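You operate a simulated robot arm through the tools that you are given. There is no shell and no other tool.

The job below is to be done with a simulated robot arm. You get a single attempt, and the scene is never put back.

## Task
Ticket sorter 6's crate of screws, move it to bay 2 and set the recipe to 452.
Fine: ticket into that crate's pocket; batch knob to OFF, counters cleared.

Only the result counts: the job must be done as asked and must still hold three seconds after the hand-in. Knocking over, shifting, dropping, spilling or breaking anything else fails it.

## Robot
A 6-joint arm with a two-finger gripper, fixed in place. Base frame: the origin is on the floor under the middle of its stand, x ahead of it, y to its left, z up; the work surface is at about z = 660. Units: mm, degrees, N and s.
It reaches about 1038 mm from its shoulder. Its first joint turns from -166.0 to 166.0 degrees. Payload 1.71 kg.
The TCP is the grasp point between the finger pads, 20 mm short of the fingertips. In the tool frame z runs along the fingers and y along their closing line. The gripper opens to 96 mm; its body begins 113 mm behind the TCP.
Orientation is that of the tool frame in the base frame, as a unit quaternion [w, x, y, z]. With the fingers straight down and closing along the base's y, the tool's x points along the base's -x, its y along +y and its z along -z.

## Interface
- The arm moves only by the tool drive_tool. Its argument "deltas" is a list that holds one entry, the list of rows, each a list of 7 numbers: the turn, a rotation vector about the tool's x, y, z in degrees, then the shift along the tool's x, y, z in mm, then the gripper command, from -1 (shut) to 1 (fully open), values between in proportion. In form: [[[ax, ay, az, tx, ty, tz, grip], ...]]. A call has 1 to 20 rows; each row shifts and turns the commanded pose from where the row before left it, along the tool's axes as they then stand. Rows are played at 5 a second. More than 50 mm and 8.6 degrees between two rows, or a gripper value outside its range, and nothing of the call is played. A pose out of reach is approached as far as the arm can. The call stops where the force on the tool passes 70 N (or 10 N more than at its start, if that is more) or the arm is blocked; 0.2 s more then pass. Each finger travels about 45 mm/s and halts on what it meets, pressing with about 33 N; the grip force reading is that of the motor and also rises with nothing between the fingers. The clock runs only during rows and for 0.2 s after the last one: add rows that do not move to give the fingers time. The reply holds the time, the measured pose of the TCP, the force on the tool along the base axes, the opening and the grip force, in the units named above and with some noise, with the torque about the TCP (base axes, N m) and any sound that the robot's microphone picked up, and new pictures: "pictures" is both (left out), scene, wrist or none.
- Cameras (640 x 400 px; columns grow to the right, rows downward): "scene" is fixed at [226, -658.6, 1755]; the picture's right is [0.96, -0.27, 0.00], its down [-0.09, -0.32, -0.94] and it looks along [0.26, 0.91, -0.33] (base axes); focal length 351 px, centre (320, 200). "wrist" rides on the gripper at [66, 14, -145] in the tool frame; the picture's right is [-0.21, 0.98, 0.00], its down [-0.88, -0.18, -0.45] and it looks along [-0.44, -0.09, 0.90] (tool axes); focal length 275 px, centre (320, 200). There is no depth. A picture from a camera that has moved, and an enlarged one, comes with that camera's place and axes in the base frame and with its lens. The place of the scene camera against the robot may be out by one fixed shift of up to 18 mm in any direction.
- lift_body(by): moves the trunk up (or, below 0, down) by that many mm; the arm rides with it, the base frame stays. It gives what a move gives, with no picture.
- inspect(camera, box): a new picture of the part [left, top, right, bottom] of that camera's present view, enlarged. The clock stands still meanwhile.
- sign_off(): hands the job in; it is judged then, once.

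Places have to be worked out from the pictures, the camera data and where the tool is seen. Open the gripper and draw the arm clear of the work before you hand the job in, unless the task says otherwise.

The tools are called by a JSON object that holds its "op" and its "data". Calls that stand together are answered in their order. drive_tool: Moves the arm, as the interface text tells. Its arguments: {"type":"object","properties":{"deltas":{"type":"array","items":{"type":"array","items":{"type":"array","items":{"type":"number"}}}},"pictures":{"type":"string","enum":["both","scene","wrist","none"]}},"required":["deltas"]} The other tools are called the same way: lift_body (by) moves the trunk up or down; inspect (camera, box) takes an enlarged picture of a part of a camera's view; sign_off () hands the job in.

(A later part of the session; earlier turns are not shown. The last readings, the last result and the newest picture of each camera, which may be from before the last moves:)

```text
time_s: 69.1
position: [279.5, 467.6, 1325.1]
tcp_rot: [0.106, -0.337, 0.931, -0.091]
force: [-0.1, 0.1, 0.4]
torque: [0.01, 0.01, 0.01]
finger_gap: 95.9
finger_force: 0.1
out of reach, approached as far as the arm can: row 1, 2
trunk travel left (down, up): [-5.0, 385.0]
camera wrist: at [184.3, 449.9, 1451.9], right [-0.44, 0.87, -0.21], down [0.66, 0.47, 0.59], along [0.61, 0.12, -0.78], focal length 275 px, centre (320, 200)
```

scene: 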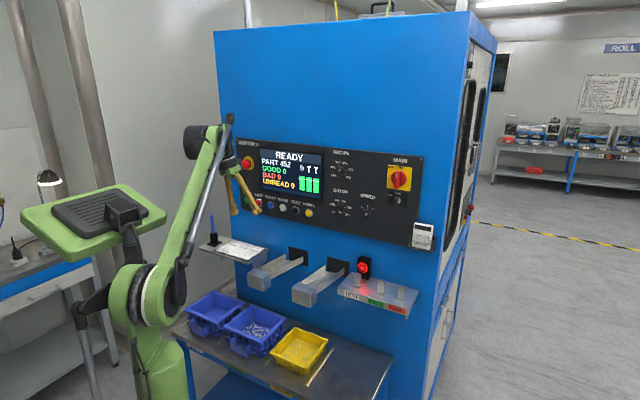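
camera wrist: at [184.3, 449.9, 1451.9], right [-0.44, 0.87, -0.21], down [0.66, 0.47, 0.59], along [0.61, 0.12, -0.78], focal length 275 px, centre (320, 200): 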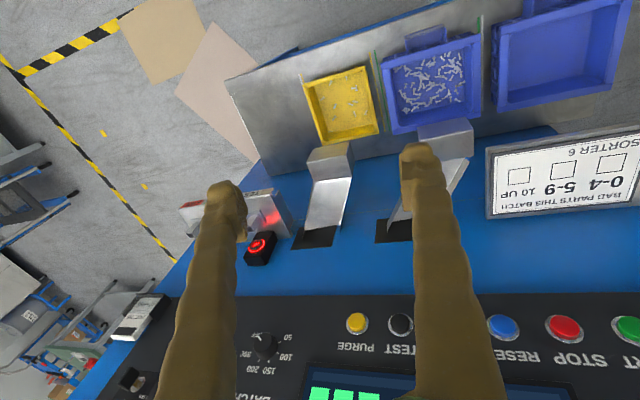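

{"op": "inspect", "data": {"camera": "scene", "box": [90, 100, 290, 340]}}

```text
1.67 times, centred on (190, 220) of scene
camera zoom: at [226.0, -658.6, 1755.0], right [0.96, -0.27, 0.0], down [-0.09, -0.32, -0.94], along [0.26, 0.91, -0.33], focal length 585 px, centre (537, 167)
```

zoom: 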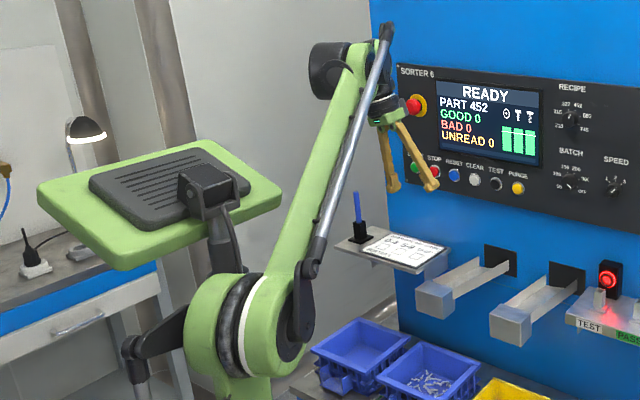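

The pattern (TCP displaced left, tool leaning right) suggests the base joint can't turn further right in this arm configuration. Test: command the pose further left and see if the tool straightens.

{"op": "drive_tool", "data": {"deltas": [[[4, 0, 0, 0, 27, 0, 1], [4, 0, 0, 0, 27, 0, 1], [0, 0, 0, 0, 27, 0, 1], [0, 0, 0, 0, 27, 0, 1], [0, 0, 0, 0, 27, 0, 1], [0, 0, 0, 0, 0, 0, 1]]], "pictures": "none"}}

```text
time_s: 70.7
position: [228.7, 557.4, 1279.2]
tcp_rot: [0.129, -0.288, 0.934, -0.164]
force: [0.1, 0.2, 0.1]
torque: [-0.06, 0.01, -0.05]
finger_gap: 96.0
finger_force: 0.1
trunk travel left (down, up): [-5.0, 385.0]
stopped in row 6: the arm was blocked; the commanded pose is now the measured one
```

No out-of-reach now. From this more-left position, try straightening the tilt by rotating about tool x again.

{"op": "drive_tool", "data": {"deltas": [[[-6, 0, 0, 0, 0, 0, 1], [-6, 0, 0, 0, 0, 0, 1], [-6, 0, 0, 0, 0, 0, 1], [-6, 0, 0, 0, 0, 0, 1], [0, 0, 0, 0, 0, 0, 1]]], "pictures": "none"}}

```text
time_s: 71.9
position: [215.4, 561.2, 1283.7]
tcp_rot: [0.143, -0.312, 0.939, -0.03]
force: [0.8, 0.0, -0.2]
torque: [0.01, -0.02, 0.0]
finger_gap: 95.7
finger_force: 0.1
out of reach, approached as far as the arm can: row 3, 4
trunk travel left (down, up): [-5.0, 385.0]
```

That fits a wrist whose forearm-roll joint is wound to its limit: I went round the singular alignment instead of through it. To unwind I must raise the tool to horizontal again, get exactly in the arm's plane (the first, successful crossing happened at e≈+70), and then pitch down there. First part: pitch up toward horizontal while moving right.

{"op": "drive_tool", "data": {"deltas": [[[-2.1, -7.65, -0.4, 1.2, -23, 21.1, 1], [-2.1, -7.65, -0.4, 3.8, -23, 20.8, 1], [-2.1, -7.65, -0.4, 6.6, -23, 20, 1], [-2.1, -7.65, -0.4, 9, -23, 19.1, 1], [-2.1, -7.65, -0.4, 11.3, -23, 17.8, 1], [-2.1, -7.65, -0.4, 13.4, -23, 16.3, 1], [0, -7.5, 0, 15.3, -23, 14.6, 1], [0, -7.5, 0, 15.3, -23, 14.6, 1], [0, 0, 0, 0, 0, 0, 1], [0, 0, 0, 0, 0, 0, 1]]], "pictures": "scene"}}

```text
time_s: 74.1
position: [357.9, 445.9, 1126.7]
tcp_rot: [0.561, -0.31, 0.73, 0.239]
force: [-0.8, 0.3, -0.5]
torque: [-0.03, 0.03, -0.03]
finger_gap: 95.8
finger_force: 0.1
trunk travel left (down, up): [-5.0, 385.0]
```

scene: 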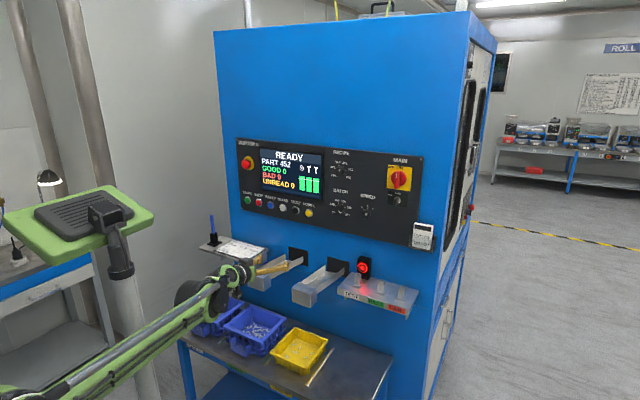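

Reachable again. Now go to the same relative posture as after my first reorientation: horizontal tool at n≈592, e≈89, z≈1040.

{"op": "drive_tool", "data": {"deltas": [[[0, -2.5, 0, 13, -25.2, 7.6, 1], [0, -2.5, 0, 13.3, -25.2, 7, 1], [0, -2.5, 0, 13.6, -25.2, 6.5, 1], [0, -2.5, 0, 13.9, -25.2, 5.9, 1], [0, -2.5, 0, 14.1, -25.2, 5.2, 1], [0, -2.5, 0, 14.3, -25.2, 4.6, 1], [0, 0, 0, 0, 0, 0, 1], [0, 0, 0, 0, 0, 0, 1]]], "pictures": "scene"}}

```text
time_s: 75.9
position: [486.3, 357.8, 1039.3]
tcp_rot: [0.651, -0.277, 0.65, 0.277]
force: [0.3, -0.1, 0.6]
torque: [-0.05, 0.03, 0.04]
finger_gap: 96.3
finger_force: 0.0
out of reach, approached as far as the arm can: row 3, 4, 5
trunk travel left (down, up): [-5.0, 385.0]
```

scene: 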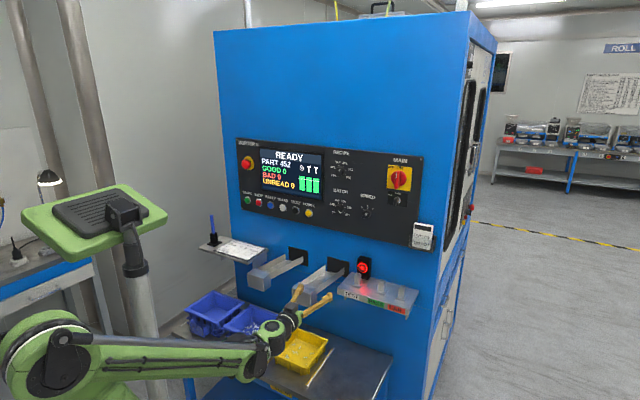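

Same configuration as before. Now retrace the original path in reverse, exactly (crossing at e≈65).

{"op": "drive_tool", "data": {"deltas": [[[0, 8.18, 0, -26.2, 8, -15.6, 1], [0, 8.18, 0, -23.7, 8, -19.2, 1], [0, 8.18, 0, -20.7, 3, -22.4, 1], [0, 8.18, 0, -17.4, 0, -25.1, 1], [0, 8.18, 0, -13.6, 0, -27.3, 1], [0, 8.18, 0, -9.6, 0, -29, 1], [0, 0, 0, 0, 0, 0, 1]]], "pictures": "scene"}}

```text
time_s: 77.5
position: [405.6, 301.9, 1198.0]
tcp_rot: [0.322, -0.367, 0.862, 0.137]
force: [0.0, 0.0, -1.0]
torque: [0.01, -0.02, 0.02]
finger_gap: 95.7
finger_force: 0.0
trunk travel left (down, up): [-5.0, 385.0]
```

scene: 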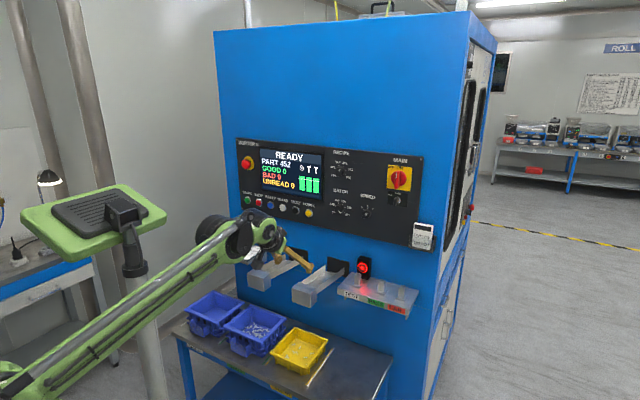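

Crossing went cleanly. Continue the rest to a vertical tool.

{"op": "drive_tool", "data": {"deltas": [[[0, 8.18, 0, -5.4, 0, -25, 1], [0, 8.18, 0, -8, 0, -20, 1], [0, 8.18, 0, -8, 0, -15, 1], [0, 8.18, 0, -8, 0, -10, 1], [0, 8.18, 0, -8, 0, -5, 1], [0, 0, 0, 0, 0, 0, 1]]], "pictures": "scene"}}

```text
time_s: 78.9
position: [404.3, 299.1, 1277.5]
tcp_rot: [0.0, -0.392, 0.92, 0.0]
force: [0.0, 0.4, -0.2]
torque: [-0.01, 0.05, -0.02]
finger_gap: 96.2
finger_force: 0.1
trunk travel left (down, up): [-5.0, 385.0]
```

scene: 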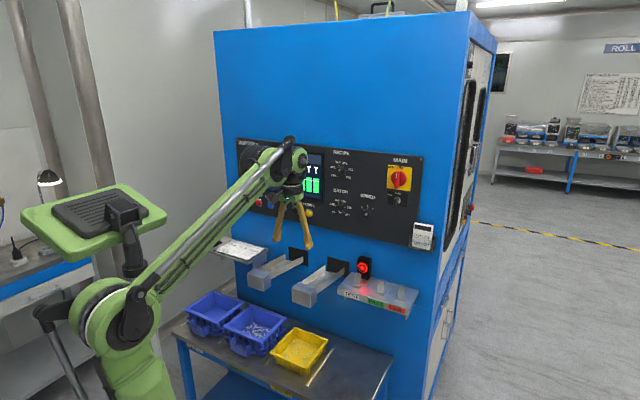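

The tool is exactly vertical now, in the good branch. Move to above the gap between screws crate and yellow crate: n≈590, e≈-131, z≈900.

{"op": "drive_tool", "data": {"deltas": [[[0, 0, 1, -9.3, 20.5, 30, 1], [0, 0, 0, -9.3, 20.5, 35, 1], [0, 0, 0, -9.3, 20.5, 35, 1], [0, 0, 0, -9.3, 20.5, 35, 1], [0, 0, 0, -9.3, 20.5, 35, 1], [0, 0, 0, -9.3, 20.5, 35, 1], [0, 0, 0, -9.3, 20.5, 35, 1], [0, 0, 0, -9.3, 20.5, 35, 1], [0, 0, 0, -9.3, 20.5, 35, 1], [0, 0, 0, -9.3, 20.5, 35, 1], [0, 0, 0, 0, 0, 0, 1], [0, 0, 0, 0, 0, 0, 1]]]}}

{"op": "inspect", "data": {"camera": "wrist", "box": [160, 60, 480, 260]}}

```text
time_s: 81.5
position: [325.5, 512.7, 933.9]
tcp_rot: [0.001, -0.385, 0.923, 0.0]
force: [0.1, -1.1, 0.2]
torque: [-0.02, -0.01, -0.04]
finger_gap: 96.2
finger_force: 0.1
trunk travel left (down, up): [-5.0, 385.0]
camera wrist: at [270.7, 475.2, 1079.9], right [-0.55, 0.84, 0.0], down [0.75, 0.49, 0.45], along [0.37, 0.25, -0.89], focal length 275 px, centre (320, 200)
```

scene: 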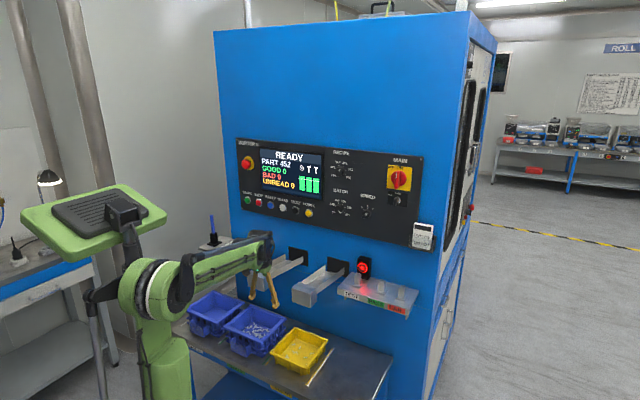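
wrist: 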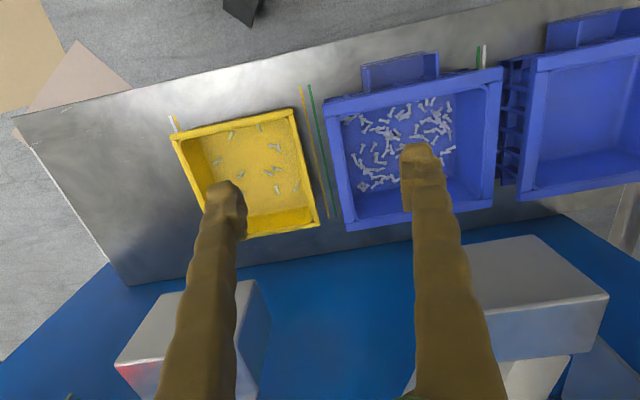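

```text
2.00 times, centred on (320, 160) of wrist
camera zoom: at [270.7, 475.2, 1079.9], right [-0.55, 0.84, 0.0], down [0.75, 0.49, 0.45], along [0.37, 0.25, -0.89], focal length 551 px, centre (320, 280)
```

zoom: 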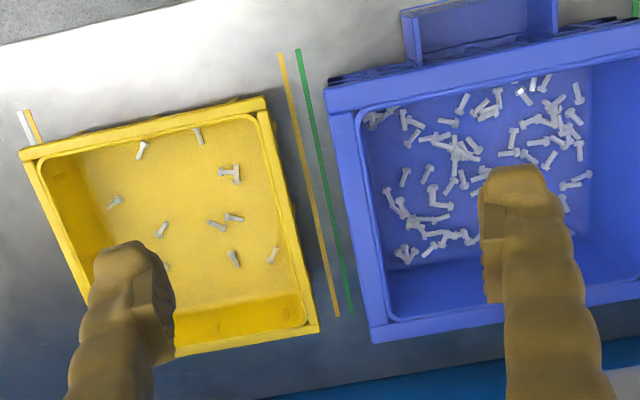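

From this view: screws-crate rim spans e≈-344…-138, n≈571…751, rim z≈740; yellow crate's rim starts at e≈-99, so the gap is ~39 mm. I'll grip the crate's right wall (wall centre e≈-146) near its middle. Lower to z≈800 with 35 mm opening, tilted 10°, and check.

{"op": "drive_tool", "data": {"deltas": [[[0, -2, 0, -9.4, 2.7, 26.8, -0.2], [0, -2, 0, -8.5, 2.7, 27.1, -0.27], [0, -2, 0, -7.5, 2.7, 27.4, -0.27], [0, -2, 0, -6.5, 2.7, 27.6, -0.27], [0, -2, 0, -5.6, 2.7, 27.8, -0.27], [0, 0, 0, 0, 0, 0, -0.27], [0, 0, 0, 0, 0, 0, -0.27], [0, 0, 0, 0, 0, 0, -0.27]]]}}

{"op": "inspect", "data": {"camera": "wrist", "box": [200, 60, 440, 260]}}

```text
time_s: 83.3
position: [349.0, 556.3, 799.7]
tcp_rot: [0.081, -0.383, 0.92, 0.034]
force: [-0.2, -0.4, 0.3]
torque: [0.02, 0.0, -0.02]
finger_gap: 35.2
finger_force: 0.0
trunk travel left (down, up): [-5.0, 385.0]
camera wrist: at [275.5, 502.3, 929.5], right [-0.55, 0.83, 0.04], down [0.68, 0.43, 0.59], along [0.48, 0.35, -0.81], focal length 275 px, centre (320, 200)
```

scene: 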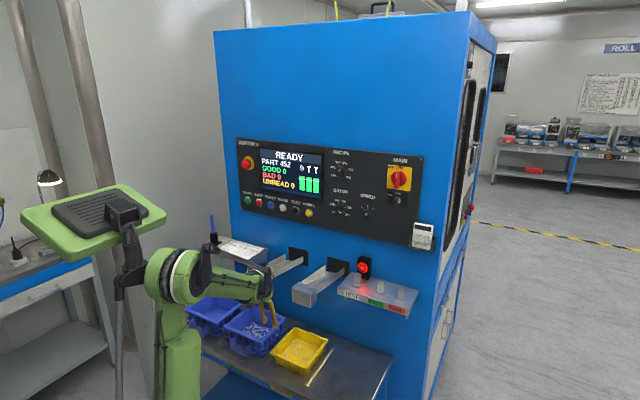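
wrist: 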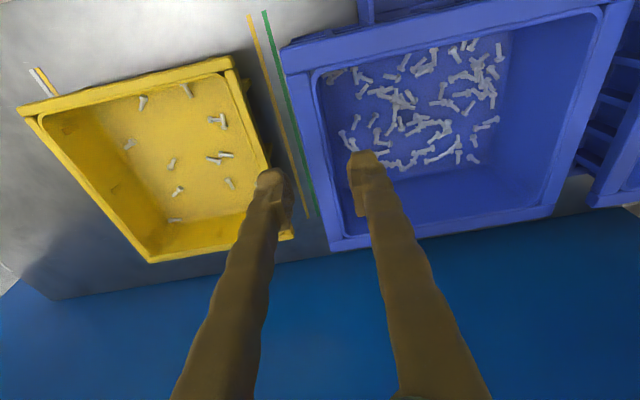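

```text
2.00 times, centred on (320, 160) of wrist
camera zoom: at [275.5, 502.3, 929.5], right [-0.55, 0.83, 0.04], down [0.68, 0.43, 0.59], along [0.48, 0.35, -0.81], focal length 551 px, centre (320, 280)
```

zoom: 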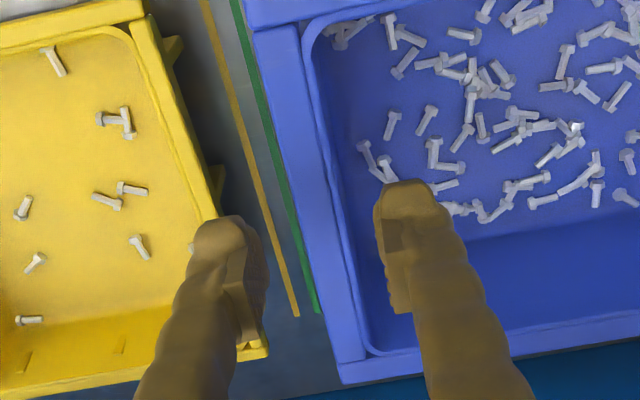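

Fingers straddle the wall well; rim centre is ~2 mm to the right. I'll narrow the opening to 30 mm, shift 1.5 mm right, and lower 40 mm straight down.

{"op": "drive_tool", "data": {"deltas": [[[0, 0, 0, 1.7, -1.5, 9.9, -0.375], [0, 0, 0, 1.7, 0, 9.9, -0.375], [0, 0, 0, 1.7, 0, 9.9, -0.375], [0, 0, 0, 1.7, 0, 9.9, -0.375], [0, 0, 0, 0, 0, 0, -0.375]]], "pictures": "none"}}

{"op": "inspect", "data": {"camera": "wrist", "box": [200, 60, 440, 260]}}

```text
time_s: 84.5
position: [348.2, 554.2, 758.0]
tcp_rot: [0.082, -0.382, 0.92, 0.034]
force: [-0.3, 1.5, 0.0]
torque: [0.03, 0.01, -0.01]
finger_gap: 30.0
finger_force: 0.1
trunk travel left (down, up): [-5.0, 385.0]
```

```text
2.00 times, centred on (320, 160) of wrist
camera zoom: at [275.6, 499.5, 889.2], right [-0.55, 0.83, 0.04], down [0.68, 0.43, 0.59], along [0.48, 0.35, -0.81], focal length 551 px, centre (320, 280)
```

zoom: 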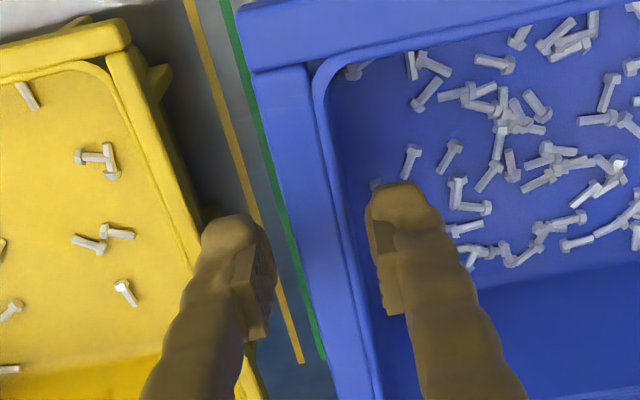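

Centred on the wall with ~9 mm each side and ~5 mm to the yellow rim. Continue down 38 mm.

{"op": "drive_tool", "data": {"deltas": [[[0, 0, 0, 1.7, 0, 9.9, -0.375], [0, 0, 0, 1.7, 0, 9.9, -0.375], [0, 0, 0, 1.7, 0, 9.9, -0.375], [0, 0, 0, 1.4, 0, 8, -0.375], [0, 0, 0, 0, 0, 0, -0.375]]], "pictures": "none"}}

{"op": "inspect", "data": {"camera": "wrist", "box": [200, 60, 440, 260]}}

{"op": "inspect", "data": {"camera": "scene", "box": [180, 260, 360, 390]}}

```text
time_s: 85.7
position: [349.6, 553.7, 720.3]
tcp_rot: [0.081, -0.383, 0.919, 0.035]
force: [-0.1, 0.1, -0.4]
torque: [0.02, 0.02, 0.01]
finger_gap: 30.1
finger_force: 0.0
trunk travel left (down, up): [-5.0, 385.0]
```

```text
2.00 times, centred on (320, 160) of wrist
camera zoom: at [276.6, 499.2, 850.9], right [-0.55, 0.83, 0.04], down [0.68, 0.43, 0.59], along [0.48, 0.35, -0.81], focal length 551 px, centre (320, 280)
```

zoom: 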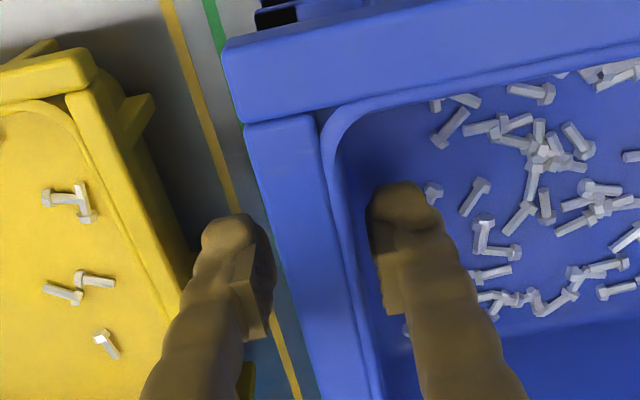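

```text
3.08 times, centred on (270, 325) of scene
camera zoom: at [226.0, -658.6, 1755.0], right [0.96, -0.27, 0.0], down [-0.09, -0.32, -0.94], along [0.26, 0.91, -0.33], focal length 1080 px, centre (474, -185)
```

zoom: 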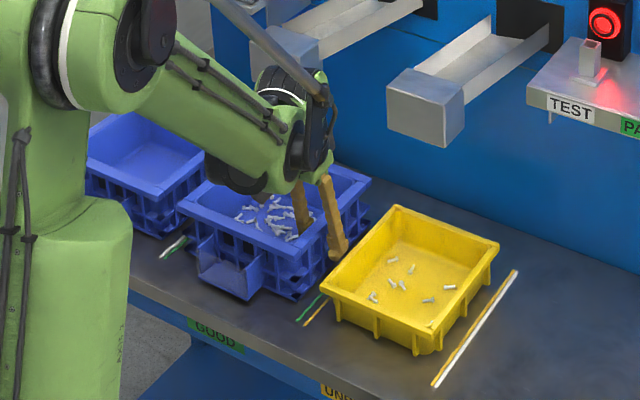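

Both fingers are down either side of the wall with no contact force. Close the grip.

{"op": "drive_tool", "data": {"deltas": [[[0, 0, 0, 0, 0, 0, -0.6], [0, 0, 0, 0, 0, 0, -0.8], [0, 0, 0, 0, 0, 0, -1], [0, 0, 0, 0, 0, 0, -1], [0, 0, 0, 0, 0, 0, -1]]], "pictures": "none"}}

{"op": "inspect", "data": {"camera": "wrist", "box": [200, 60, 440, 260]}}

```text
time_s: 86.9
position: [349.4, 552.2, 719.3]
tcp_rot: [0.082, -0.382, 0.92, 0.034]
force: [0.0, 1.3, -0.3]
torque: [0.01, -0.01, 0.0]
finger_gap: 16.9
finger_force: 33.5
trunk travel left (down, up): [-5.0, 385.0]
```

```text
2.00 times, centred on (320, 160) of wrist
camera zoom: at [276.6, 499.3, 851.0], right [-0.55, 0.83, 0.04], down [0.68, 0.43, 0.59], along [0.48, 0.35, -0.81], focal length 551 px, centre (320, 280)
```

zoom: 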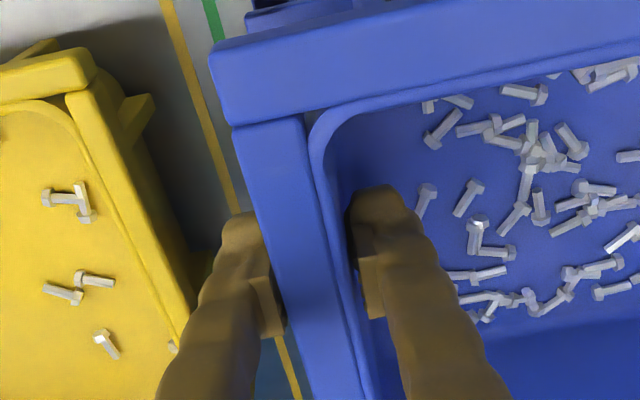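

Gripped: 16.9 mm, 33.5 N. Lift 15 mm and check the load and tilt.

{"op": "drive_tool", "data": {"deltas": [[[0, 0, 0, -0.87, 0, -4.9, -1], [0, 0, 0, -0.87, 0, -4.9, -1], [0, 0, 0, -0.87, 0, -4.9, -1], [0, 0, 0, 0, 0, 0, -1]]]}}

{"op": "inspect", "data": {"camera": "wrist", "box": [200, 0, 640, 260]}}

{"op": "inspect", "data": {"camera": "scene", "box": [180, 260, 360, 390]}}

```text
time_s: 87.9
position: [350.6, 554.2, 733.7]
tcp_rot: [0.082, -0.383, 0.92, 0.034]
force: [-0.6, 0.5, -5.0]
torque: [-0.38, -0.27, 0.0]
finger_gap: 17.1
finger_force: 32.9
trunk travel left (down, up): [-5.0, 385.0]
camera wrist: at [277.7, 499.2, 865.2], right [-0.55, 0.83, 0.04], down [0.68, 0.43, 0.59], along [0.48, 0.35, -0.81], focal length 275 px, centre (320, 200)
```

scene: 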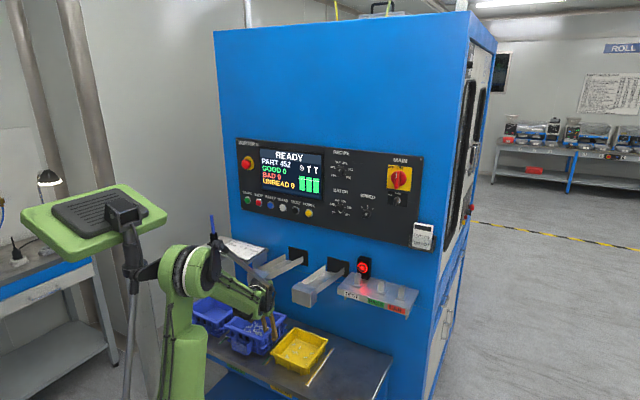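
wrist: 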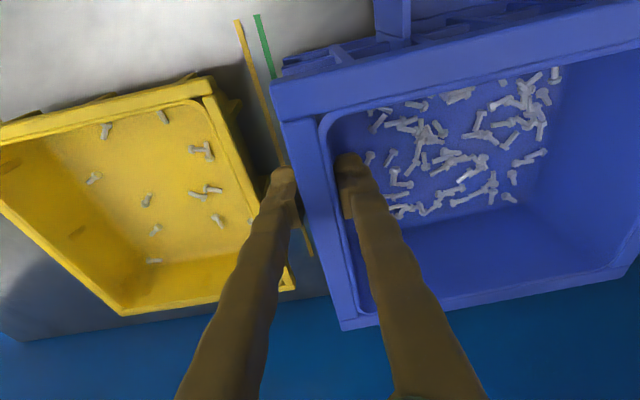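

```text
1.45 times, centred on (420, 130) of wrist
camera zoom: at [277.7, 499.2, 865.2], right [-0.55, 0.83, 0.04], down [0.68, 0.43, 0.59], along [0.48, 0.35, -0.81], focal length 400 px, centre (174, 302)
```

zoom: 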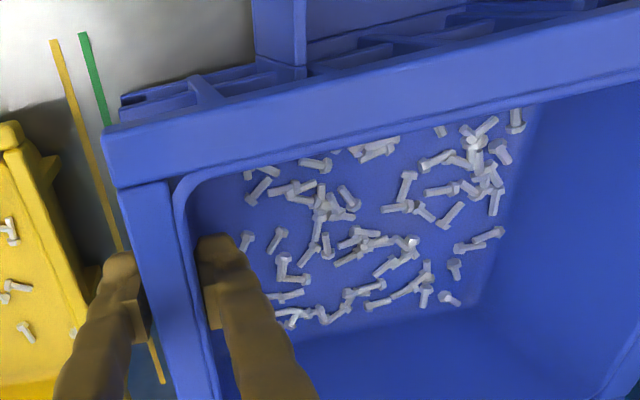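

```text
3.08 times, centred on (270, 325) of scene
camera zoom: at [226.0, -658.6, 1755.0], right [0.96, -0.27, 0.0], down [-0.09, -0.32, -0.94], along [0.26, 0.91, -0.33], focal length 1080 px, centre (474, -185)
```

zoom: 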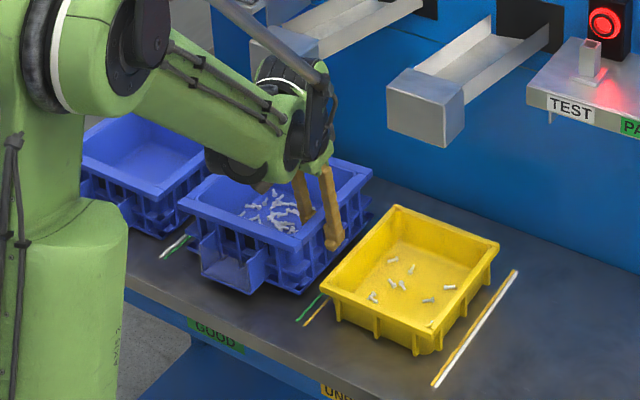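

The crate hangs level: about 5 N load. Lift on to z≈830 while drawing 40 mm toward the robot so everything clears the chutes and the yellow crate.

{"op": "drive_tool", "data": {"deltas": [[[0, 0, 0, 2.8, 0, -12.8, -1], [0, 0, 0, 2.8, 0, -12.8, -1], [0, 0, 0, 2.8, 0, -12.8, -1], [0, 0, 0, 2.8, 0, -12.8, -1], [0, 0, 0, 2.8, 0, -12.8, -1], [0, 0, 0, 2.8, 0, -12.8, -1], [0, 0, 0, 2.8, 0, -12.8, -1], [0, 0, 0, 2.8, 0, -12.8, -1], [0, 0, 0, 0, 0, 0, -1]]]}}

{"op": "inspect", "data": {"camera": "scene", "box": [180, 240, 360, 390]}}

```text
time_s: 89.9
position: [322.1, 525.4, 831.7]
tcp_rot: [0.081, -0.383, 0.92, 0.034]
force: [0.6, 0.0, -4.6]
torque: [-0.38, -0.27, 0.03]
finger_gap: 17.2
finger_force: 32.9
trunk travel left (down, up): [-5.0, 385.0]
camera wrist: at [248.1, 471.2, 962.4], right [-0.55, 0.83, 0.04], down [0.68, 0.43, 0.59], along [0.48, 0.35, -0.81], focal length 275 px, centre (320, 200)
```

scene: 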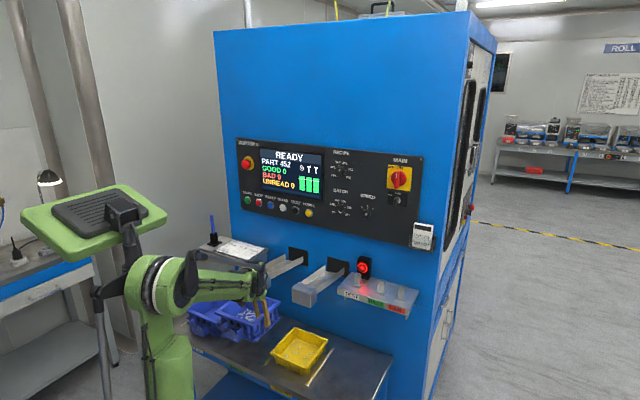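
wrist: 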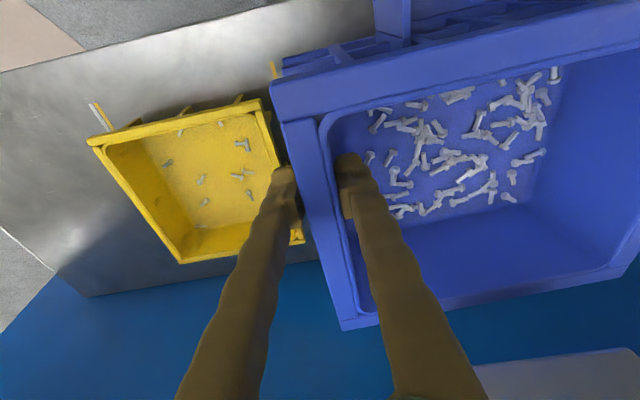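

```text
2.67 times, centred on (270, 315) of scene
camera zoom: at [226.0, -658.6, 1755.0], right [0.96, -0.27, 0.0], down [-0.09, -0.32, -0.94], along [0.26, 0.91, -0.33], focal length 936 px, centre (453, -107)
```

zoom: 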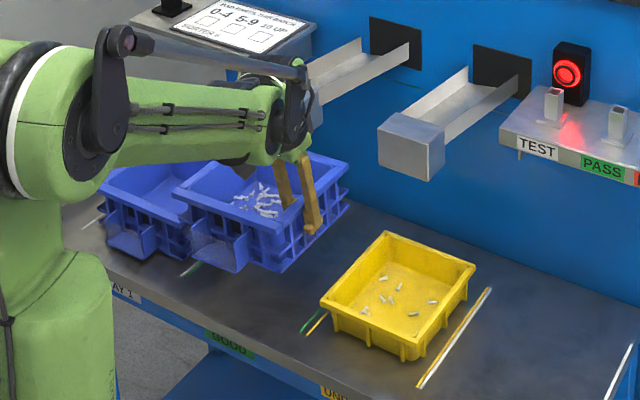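

The crate is level and secure. Now traverse right, over the yellow crate, in slow steps (first half).

{"op": "drive_tool", "data": {"deltas": [[[0, 0, 0, 0, -12, 0, -1], [0, 0, 0, 0, -22, 0, -1], [0, 0, 0, 0, -22, 0, -1], [0, 0, 0, 0, -22, 0, -1], [0, 0, 0, 0, -22, 0, -1], [0, 0, 0, 0, -22, 0, -1], [0, 0, 0, 0, -22, 0, -1], [0, 0, 0, 0, -22, 0, -1], [0, 0, 0, 0, -22, 0, -1], [0, 0, 0, 0, -22, 0, -1], [0, 0, 0, 0, -12, 0, -1], [0, 0, 0, 0, 0, 0, -1]]]}}

```text
time_s: 92.5
position: [479.4, 367.7, 831.6]
tcp_rot: [0.082, -0.384, 0.919, 0.034]
force: [1.0, -0.3, -5.2]
torque: [-0.38, -0.21, 0.02]
finger_gap: 17.3
finger_force: 33.3
trunk travel left (down, up): [-5.0, 385.0]
camera wrist: at [405.9, 314.0, 963.0], right [-0.55, 0.83, 0.04], down [0.68, 0.43, 0.59], along [0.48, 0.35, -0.81], focal length 275 px, centre (320, 200)
```

scene: 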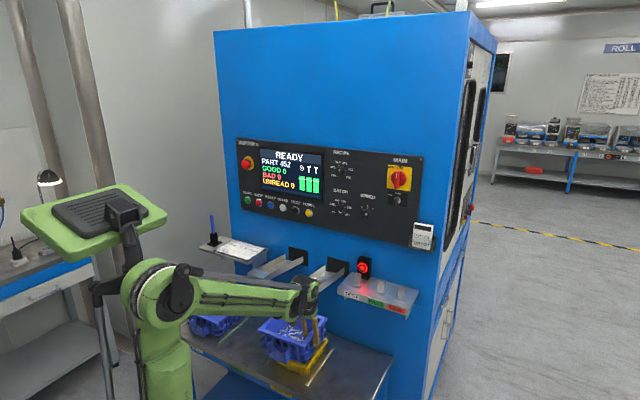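
wrist: 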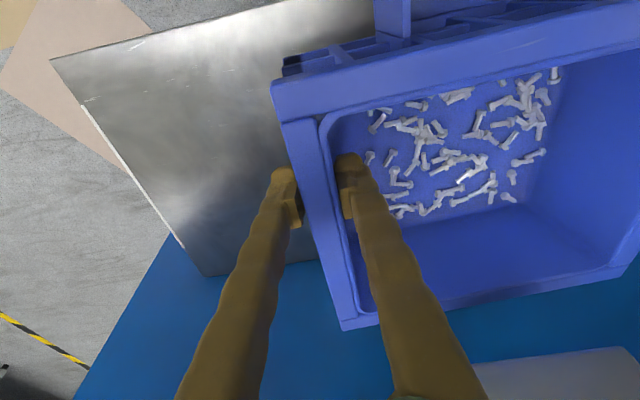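

Halfway; still level. Continue the traverse to e≈296.

{"op": "drive_tool", "data": {"deltas": [[[0, 0, 0, 0, -12, 0, -1], [0, 0, 0, 0, -22, 0, -1], [0, 0, 0, 0, -22, 0, -1], [0, 0, 0, 0, -22, 0, -1], [0, 0, 0, 0, -22, 0, -1], [0, 0, 0, 0, -22, 0, -1], [0, 0, 0, 0, -22, 0, -1], [0, 0, 0, 0, -22, 0, -1], [0, 0, 0, 0, -22, 0, -1], [0, 0, 0, 0, -17.5, 0, -1], [0, 0, 0, 0, -12, 0, -1], [0, 0, 0, 0, 0, 0, -1]]]}}

{"op": "inspect", "data": {"camera": "scene", "box": [220, 230, 440, 400]}}

```text
time_s: 95.1
position: [635.0, 217.1, 831.8]
tcp_rot: [0.081, -0.382, 0.92, 0.033]
force: [-0.1, 0.1, -5.1]
torque: [-0.37, -0.24, -0.01]
finger_gap: 17.1
finger_force: 33.1
trunk travel left (down, up): [-5.0, 385.0]
camera wrist: at [561.8, 162.0, 963.0], right [-0.55, 0.83, 0.04], down [0.68, 0.43, 0.59], along [0.48, 0.35, -0.81], focal length 275 px, centre (320, 200)
```

scene: 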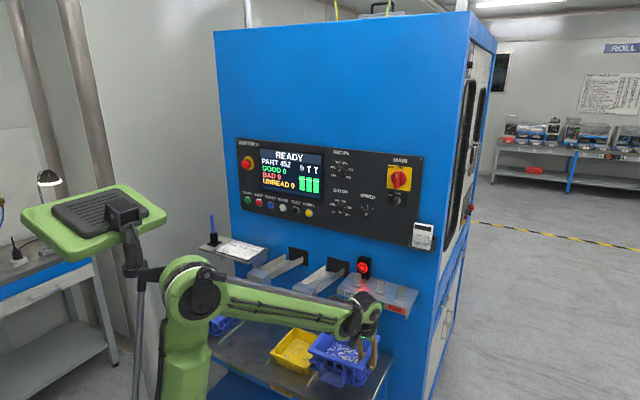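
wrist: 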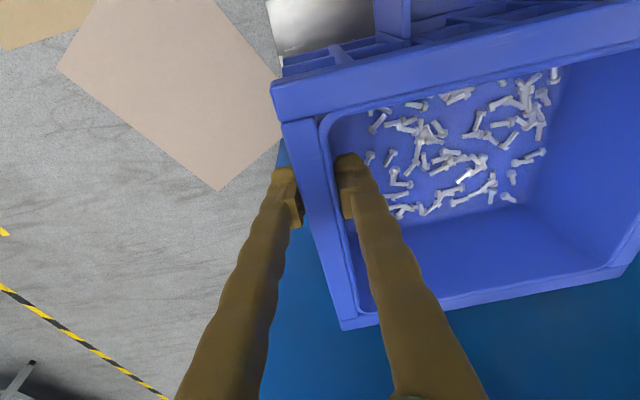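

```text
2.35 times, centred on (330, 315) of scene
camera zoom: at [226.0, -658.6, 1755.0], right [0.96, -0.27, 0.0], down [-0.09, -0.32, -0.94], along [0.26, 0.91, -0.33], focal length 826 px, centre (296, -71)
```

zoom: 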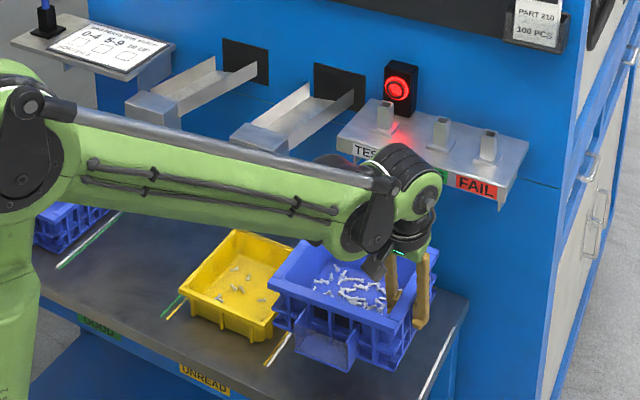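

Over bay 2 now (lines at e≈87 and ≈318, so centre ≈202; my crate centre will be ≈202). Move 30 mm in toward the machine, then lower to just above the bench.

{"op": "drive_tool", "data": {"deltas": [[[0, 0, 0, -9.85, -0.7, 1.7, -1], [0, 0, 0, -9.85, 0, 1.7, -1], [0, 0, 0, -9.85, 0, 1.7, -1], [0, 0, 0, 2.1, 0, 11.8, -1], [0, 0, 0, 2.1, 0, 11.8, -1], [0, 0, 0, 2.1, 0, 11.8, -1], [0, 0, 0, 2.1, 0, 11.8, -1], [0, 0, 0, 2.1, 0, 11.8, -1], [0, 0, 0, 2.1, 0, 11.8, -1], [0, 0, 0, 2.1, 0, 11.8, -1], [0, 0, 0, 2.1, 0, 11.8, -1], [0, 0, 0, 1.0, 0, 5.9, -1], [0, 0, 0, 0, 0, 0, -1]]]}}

{"op": "inspect", "data": {"camera": "scene", "box": [220, 230, 440, 400]}}

```text
time_s: 97.9
position: [653.4, 236.7, 727.6]
tcp_rot: [0.081, -0.383, 0.92, 0.034]
force: [-0.7, -0.5, -2.5]
torque: [0.04, -0.15, 0.04]
finger_gap: 17.0
finger_force: 33.1
trunk travel left (down, up): [-5.0, 385.0]
camera wrist: at [581.2, 181.7, 859.6], right [-0.55, 0.83, 0.04], down [0.68, 0.43, 0.59], along [0.48, 0.35, -0.81], focal length 275 px, centre (320, 200)
```

scene: 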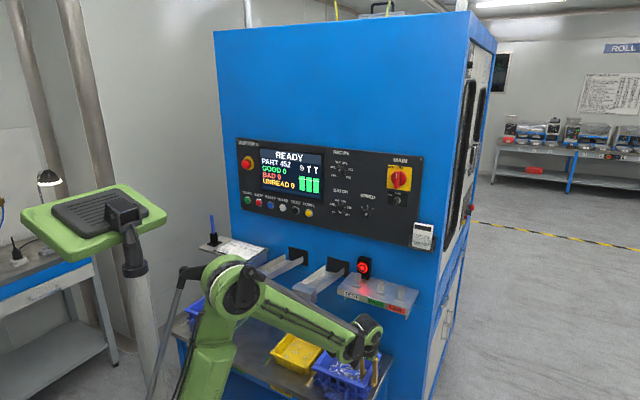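
wrist: 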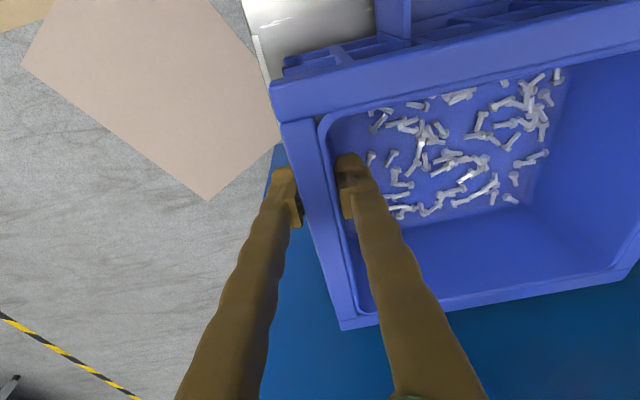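

```text
2.35 times, centred on (330, 315) of scene
camera zoom: at [226.0, -658.6, 1755.0], right [0.96, -0.27, 0.0], down [-0.09, -0.32, -0.94], along [0.26, 0.91, -0.33], focal length 826 px, centre (296, -71)
```

zoom: 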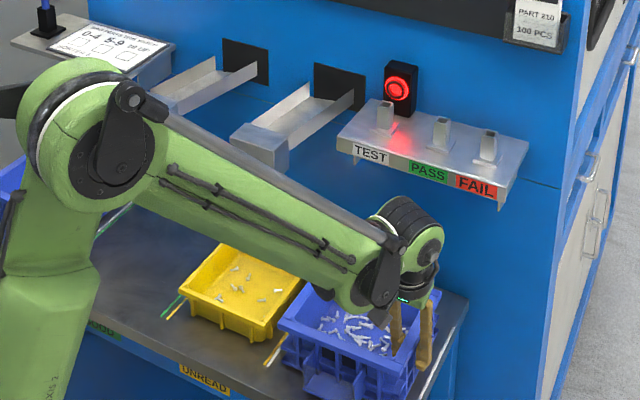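

The far side is starting to touch. Lower the last ~8 mm gently until the weight is on the bench.

{"op": "drive_tool", "data": {"deltas": [[[0, 0, 0, 0.35, 0, 1.97, -1], [0, 0, 0, 0.35, 0, 1.97, -1], [0, 0, 0, 0.35, 0, 1.97, -1], [0, 0, 0, 0, 0, 0, -1]]], "pictures": "none"}}

```text
time_s: 98.9
position: [654.8, 237.3, 722.0]
tcp_rot: [0.082, -0.383, 0.92, 0.034]
force: [0.3, -0.9, -2.3]
torque: [-0.02, -0.01, -0.01]
finger_gap: 16.8
finger_force: 33.4
trunk travel left (down, up): [-5.0, 385.0]
```

{"op": "drive_tool", "data": {"deltas": [[[0, 0, 0, 0.26, 0, 1.5, -1], [0, 0, 0, 0.26, 0, 1.5, -1], [0, 0, 0, 0, 0, 0, -1]]], "pictures": "wrist"}}

```text
time_s: 99.7
position: [655.0, 237.8, 720.6]
tcp_rot: [0.081, -0.383, 0.92, 0.034]
force: [0.5, 0.4, 1.7]
torque: [-0.05, 0.06, 0.0]
finger_gap: 17.1
finger_force: 33.2
trunk travel left (down, up): [-5.0, 385.0]
camera wrist: at [581.5, 183.1, 851.8], right [-0.55, 0.83, 0.04], down [0.68, 0.43, 0.59], along [0.48, 0.35, -0.81], focal length 275 px, centre (320, 200)
```

wrist: 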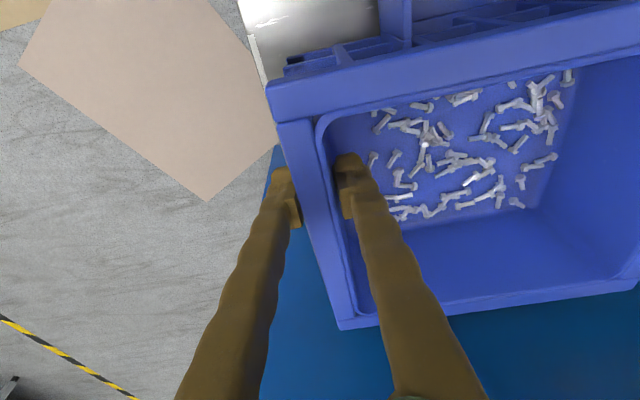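

The crate's weight is on the bench (force ≈ 0). Open to ~33 mm and lift straight up.

{"op": "drive_tool", "data": {"deltas": [[[0, 0, 0, 0, 0, 0, -0.5], [0, 0, 0, 0, 0, 0, -0.35], [0, 0, 0, 0, 0, 0, -0.3], [0, 0, 0, 0, 0, 0, -0.3]]], "pictures": "none"}}

{"op": "drive_tool", "data": {"deltas": [[[0, 0, 0, -1.7, 0, -9.9, -0.3], [0, 0, 0, -2.6, 0, -14.8, -0.3], [0, 0, 0, -2.6, 0, -14.8, -0.3], [0, 0, 0, -2.6, 0, -14.8, -0.3], [0, 0, 0, -2.6, 0, -14.8, -0.3], [0, 0, 0, -2.6, 0, -14.8, -0.3], [0, 0, 0, 5, 0, -29, -0.3], [0, 0, 0, 10, 0, -29, -0.3], [0, 0, 0, 10, 0, -29, -0.3], [0, 0, 0, 10, 0, -29, -0.3], [0, 0, 0, 0, 0, 0, -0.3]]]}}

{"op": "inspect", "data": {"camera": "scene", "box": [220, 230, 440, 400]}}

```text
time_s: 100.7
position: [653.9, 237.3, 721.2]
tcp_rot: [0.081, -0.383, 0.92, 0.034]
force: [0.1, -0.8, 0.6]
torque: [0.0, 0.04, 0.03]
finger_gap: 33.5
finger_force: 0.0
trunk travel left (down, up): [-5.0, 385.0]
```

```text
time_s: 103.1
position: [615.1, 197.9, 914.7]
tcp_rot: [0.081, -0.383, 0.92, 0.033]
force: [0.0, 0.2, -0.4]
torque: [0.01, 0.02, 0.0]
finger_gap: 33.6
finger_force: 0.0
trunk travel left (down, up): [-5.0, 385.0]
camera wrist: at [542.0, 143.7, 1045.4], right [-0.55, 0.83, 0.04], down [0.68, 0.43, 0.59], along [0.48, 0.35, -0.81], focal length 275 px, centre (320, 200)
```

scene: 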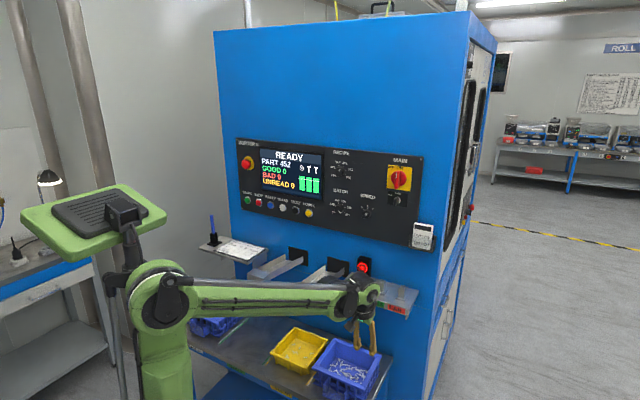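
wrist: 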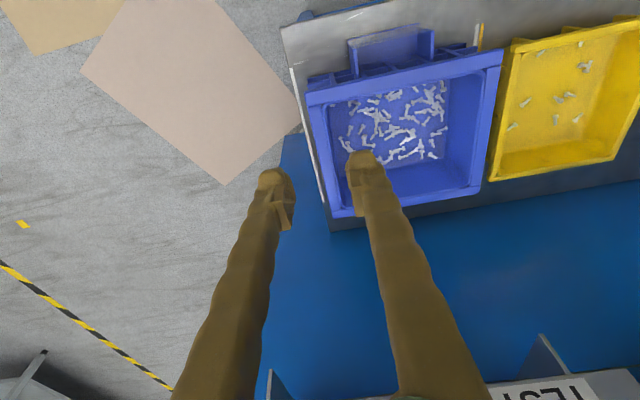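

```text
2.35 times, centred on (330, 315) of scene
camera zoom: at [226.0, -658.6, 1755.0], right [0.96, -0.27, 0.0], down [-0.09, -0.32, -0.94], along [0.26, 0.91, -0.33], focal length 826 px, centre (296, -71)
```

zoom: 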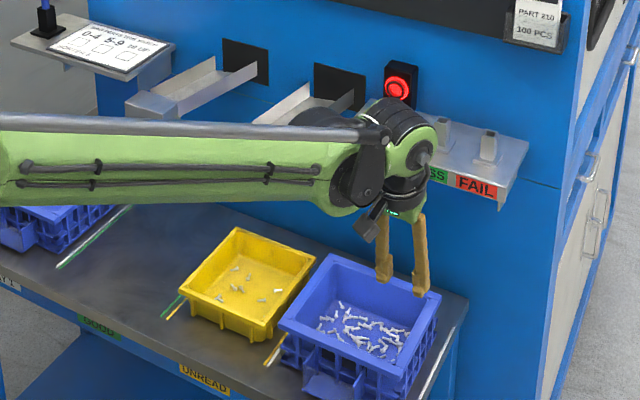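

The crate stands in bay 2 between its white lines. I'll zoom in on it to measure its pocket.

{"op": "inspect", "data": {"camera": "wrist", "box": [270, 0, 530, 230]}}

{"op": "inspect", "data": {"camera": "wrist", "box": [320, 0, 480, 110]}}

```text
1.74 times, centred on (400, 115) of wrist
camera zoom: at [542.0, 143.7, 1045.4], right [-0.55, 0.83, 0.04], down [0.68, 0.43, 0.59], along [0.48, 0.35, -0.81], focal length 479 px, centre (181, 348)
```

zoom: 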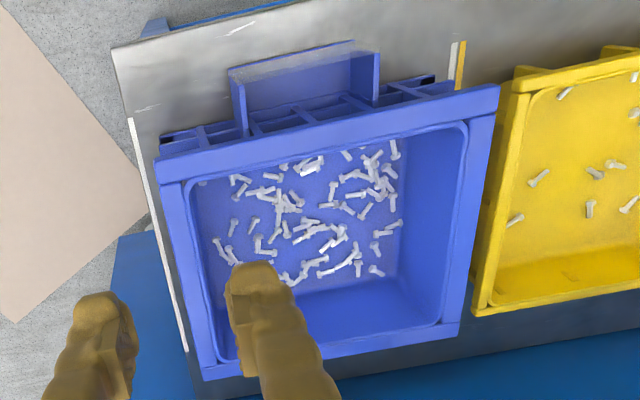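

```text
3.64 times, centred on (400, 55) of wrist
camera zoom: at [542.0, 143.7, 1045.4], right [-0.55, 0.83, 0.04], down [0.68, 0.43, 0.59], along [0.48, 0.35, -0.81], focal length 1001 px, centre (29, 727)
```

zoom: 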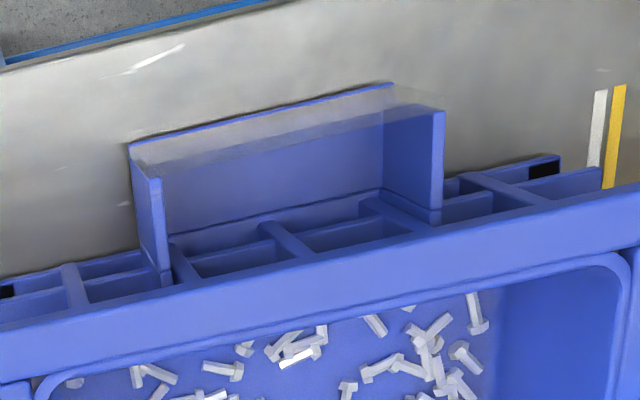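

The pocket (outer ≈77 mm wide, centre e≈207, front plate n≈535, ~25 mm deep, top near rim level) is clear to see; the ticket is ≈66 mm wide. Now to the ticket: raise the trunk so I can look at the holder. The gripper is at n≈575, clear of the TEST shelf (n≥703).

{"op": "lift_body", "data": {"by": 330}}

{"op": "drive_tool", "data": {"deltas": [[[0, 0, 0, 0, 0, 0, 0.5], [0, 0, 0, 0, 0, 0, 1]]]}}

{"op": "inspect", "data": {"camera": "wrist", "box": [200, 240, 440, 400]}}

```text
time_s: 106.3
position: [615.8, 198.1, 1244.6]
tcp_rot: [0.082, -0.383, 0.92, 0.034]
force: [-0.1, -0.2, -0.3]
torque: [0.02, 0.03, -0.04]
finger_gap: 33.6
finger_force: 0.0
trunk travel left (down, up): [-335.0, 55.0]
```

```text
time_s: 106.9
position: [615.1, 197.0, 1244.5]
tcp_rot: [0.081, -0.383, 0.92, 0.034]
force: [0.3, 0.9, 0.3]
torque: [0.01, -0.01, 0.01]
finger_gap: 84.7
finger_force: 0.1
trunk travel left (down, up): [-335.0, 55.0]
camera wrist: at [542.5, 143.6, 1375.0], right [-0.55, 0.83, 0.04], down [0.68, 0.43, 0.59], along [0.48, 0.35, -0.81], focal length 275 px, centre (320, 200)
```

scene: 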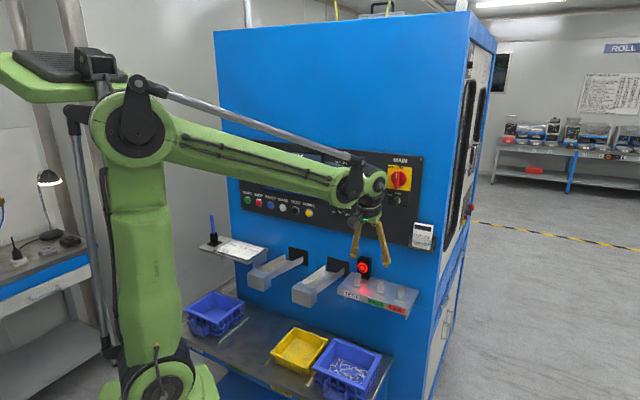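
wrist: 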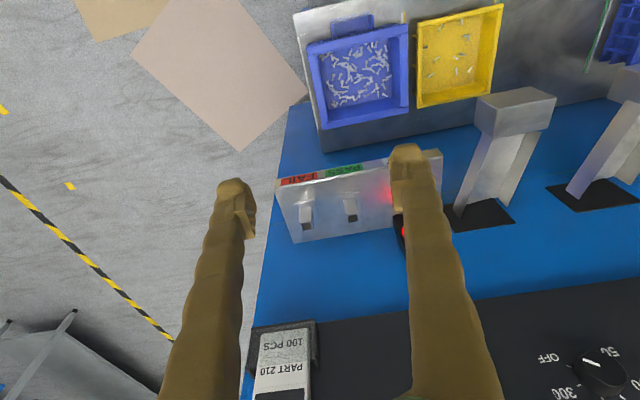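

```text
2.50 times, centred on (320, 320) of wrist
camera zoom: at [542.5, 143.6, 1375.0], right [-0.55, 0.83, 0.04], down [0.68, 0.43, 0.59], along [0.48, 0.35, -0.81], focal length 688 px, centre (320, -100)
```

zoom: 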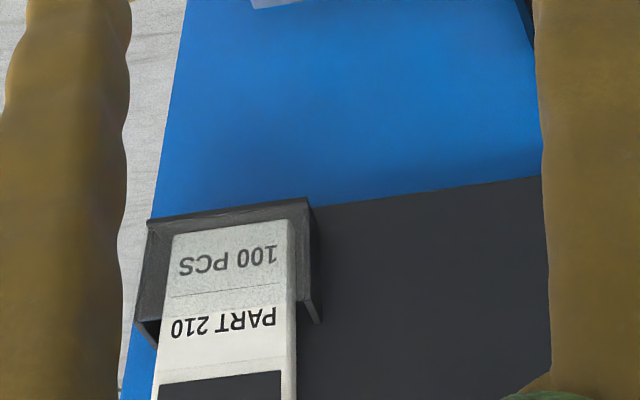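

I can see the ticket in its holder (e≈359–424, z≈1186–1277). I move closer and above it to judge its thickness and the gap to the machine face.

{"op": "drive_tool", "data": {"deltas": [[[0, 0, 0, -27.6, -19, -12.6, 1], [0, 0, 0, -27.6, -19, -12.6, 1], [0, 0, 0, -27.6, -19, -12.6, 1], [0, 0, 0, -27.6, -19, -12.6, 1], [0, 0, 0, -27.6, -19, -12.6, 1], [0, 0, 0, 0, 0, 0, 1], [0, 0, 0, 0, 0, 0, 1]]]}}

{"op": "inspect", "data": {"camera": "wrist", "box": [220, 200, 440, 400]}}

```text
time_s: 108.5
position: [772.8, 220.3, 1330.9]
tcp_rot: [0.081, -0.382, 0.92, 0.033]
force: [-0.5, 0.5, -0.7]
torque: [0.0, -0.01, 0.01]
finger_gap: 96.1
finger_force: 0.1
trunk travel left (down, up): [-335.0, 55.0]
camera wrist: at [699.5, 166.5, 1461.0], right [-0.55, 0.83, 0.04], down [0.68, 0.43, 0.59], along [0.48, 0.35, -0.81], focal length 275 px, centre (320, 200)
```

scene: 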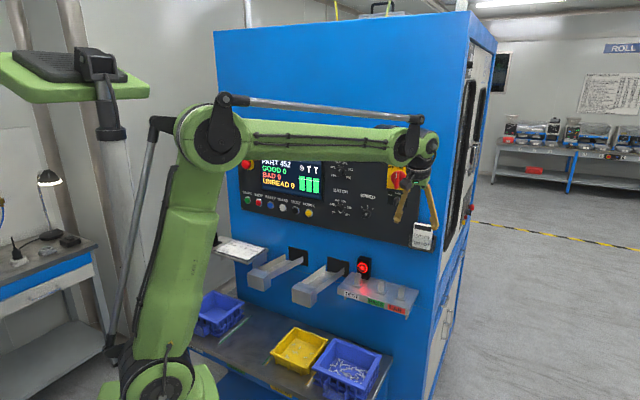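
wrist: 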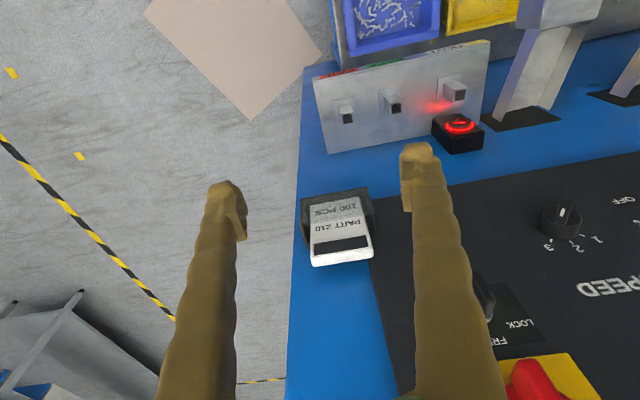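

```text
2.00 times, centred on (330, 300) of wrist
camera zoom: at [699.5, 166.5, 1461.0], right [-0.55, 0.83, 0.04], down [0.68, 0.43, 0.59], along [0.48, 0.35, -0.81], focal length 551 px, centre (300, 0)
```

zoom: 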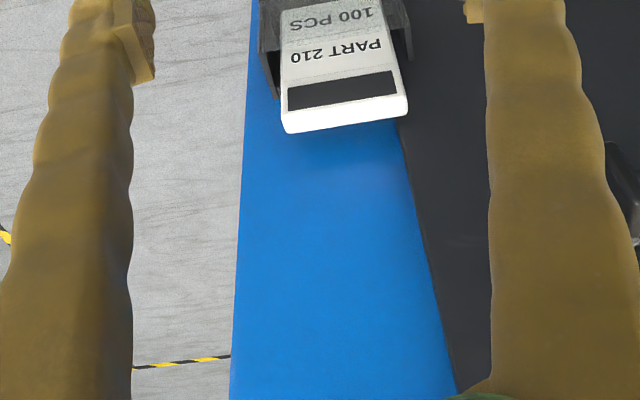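

{"op": "inspect", "data": {"camera": "wrist", "box": [280, 175, 400, 280]}}

```text
3.81 times, centred on (340, 228) of wrist
camera zoom: at [699.5, 166.5, 1461.0], right [-0.55, 0.83, 0.04], down [0.68, 0.43, 0.59], along [0.48, 0.35, -0.81], focal length 1049 px, centre (244, 95)
```

zoom: 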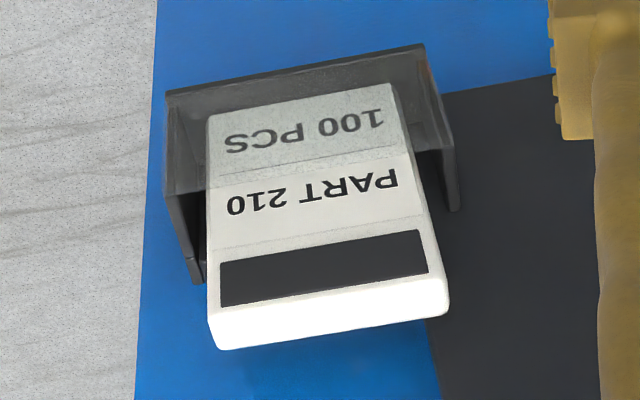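

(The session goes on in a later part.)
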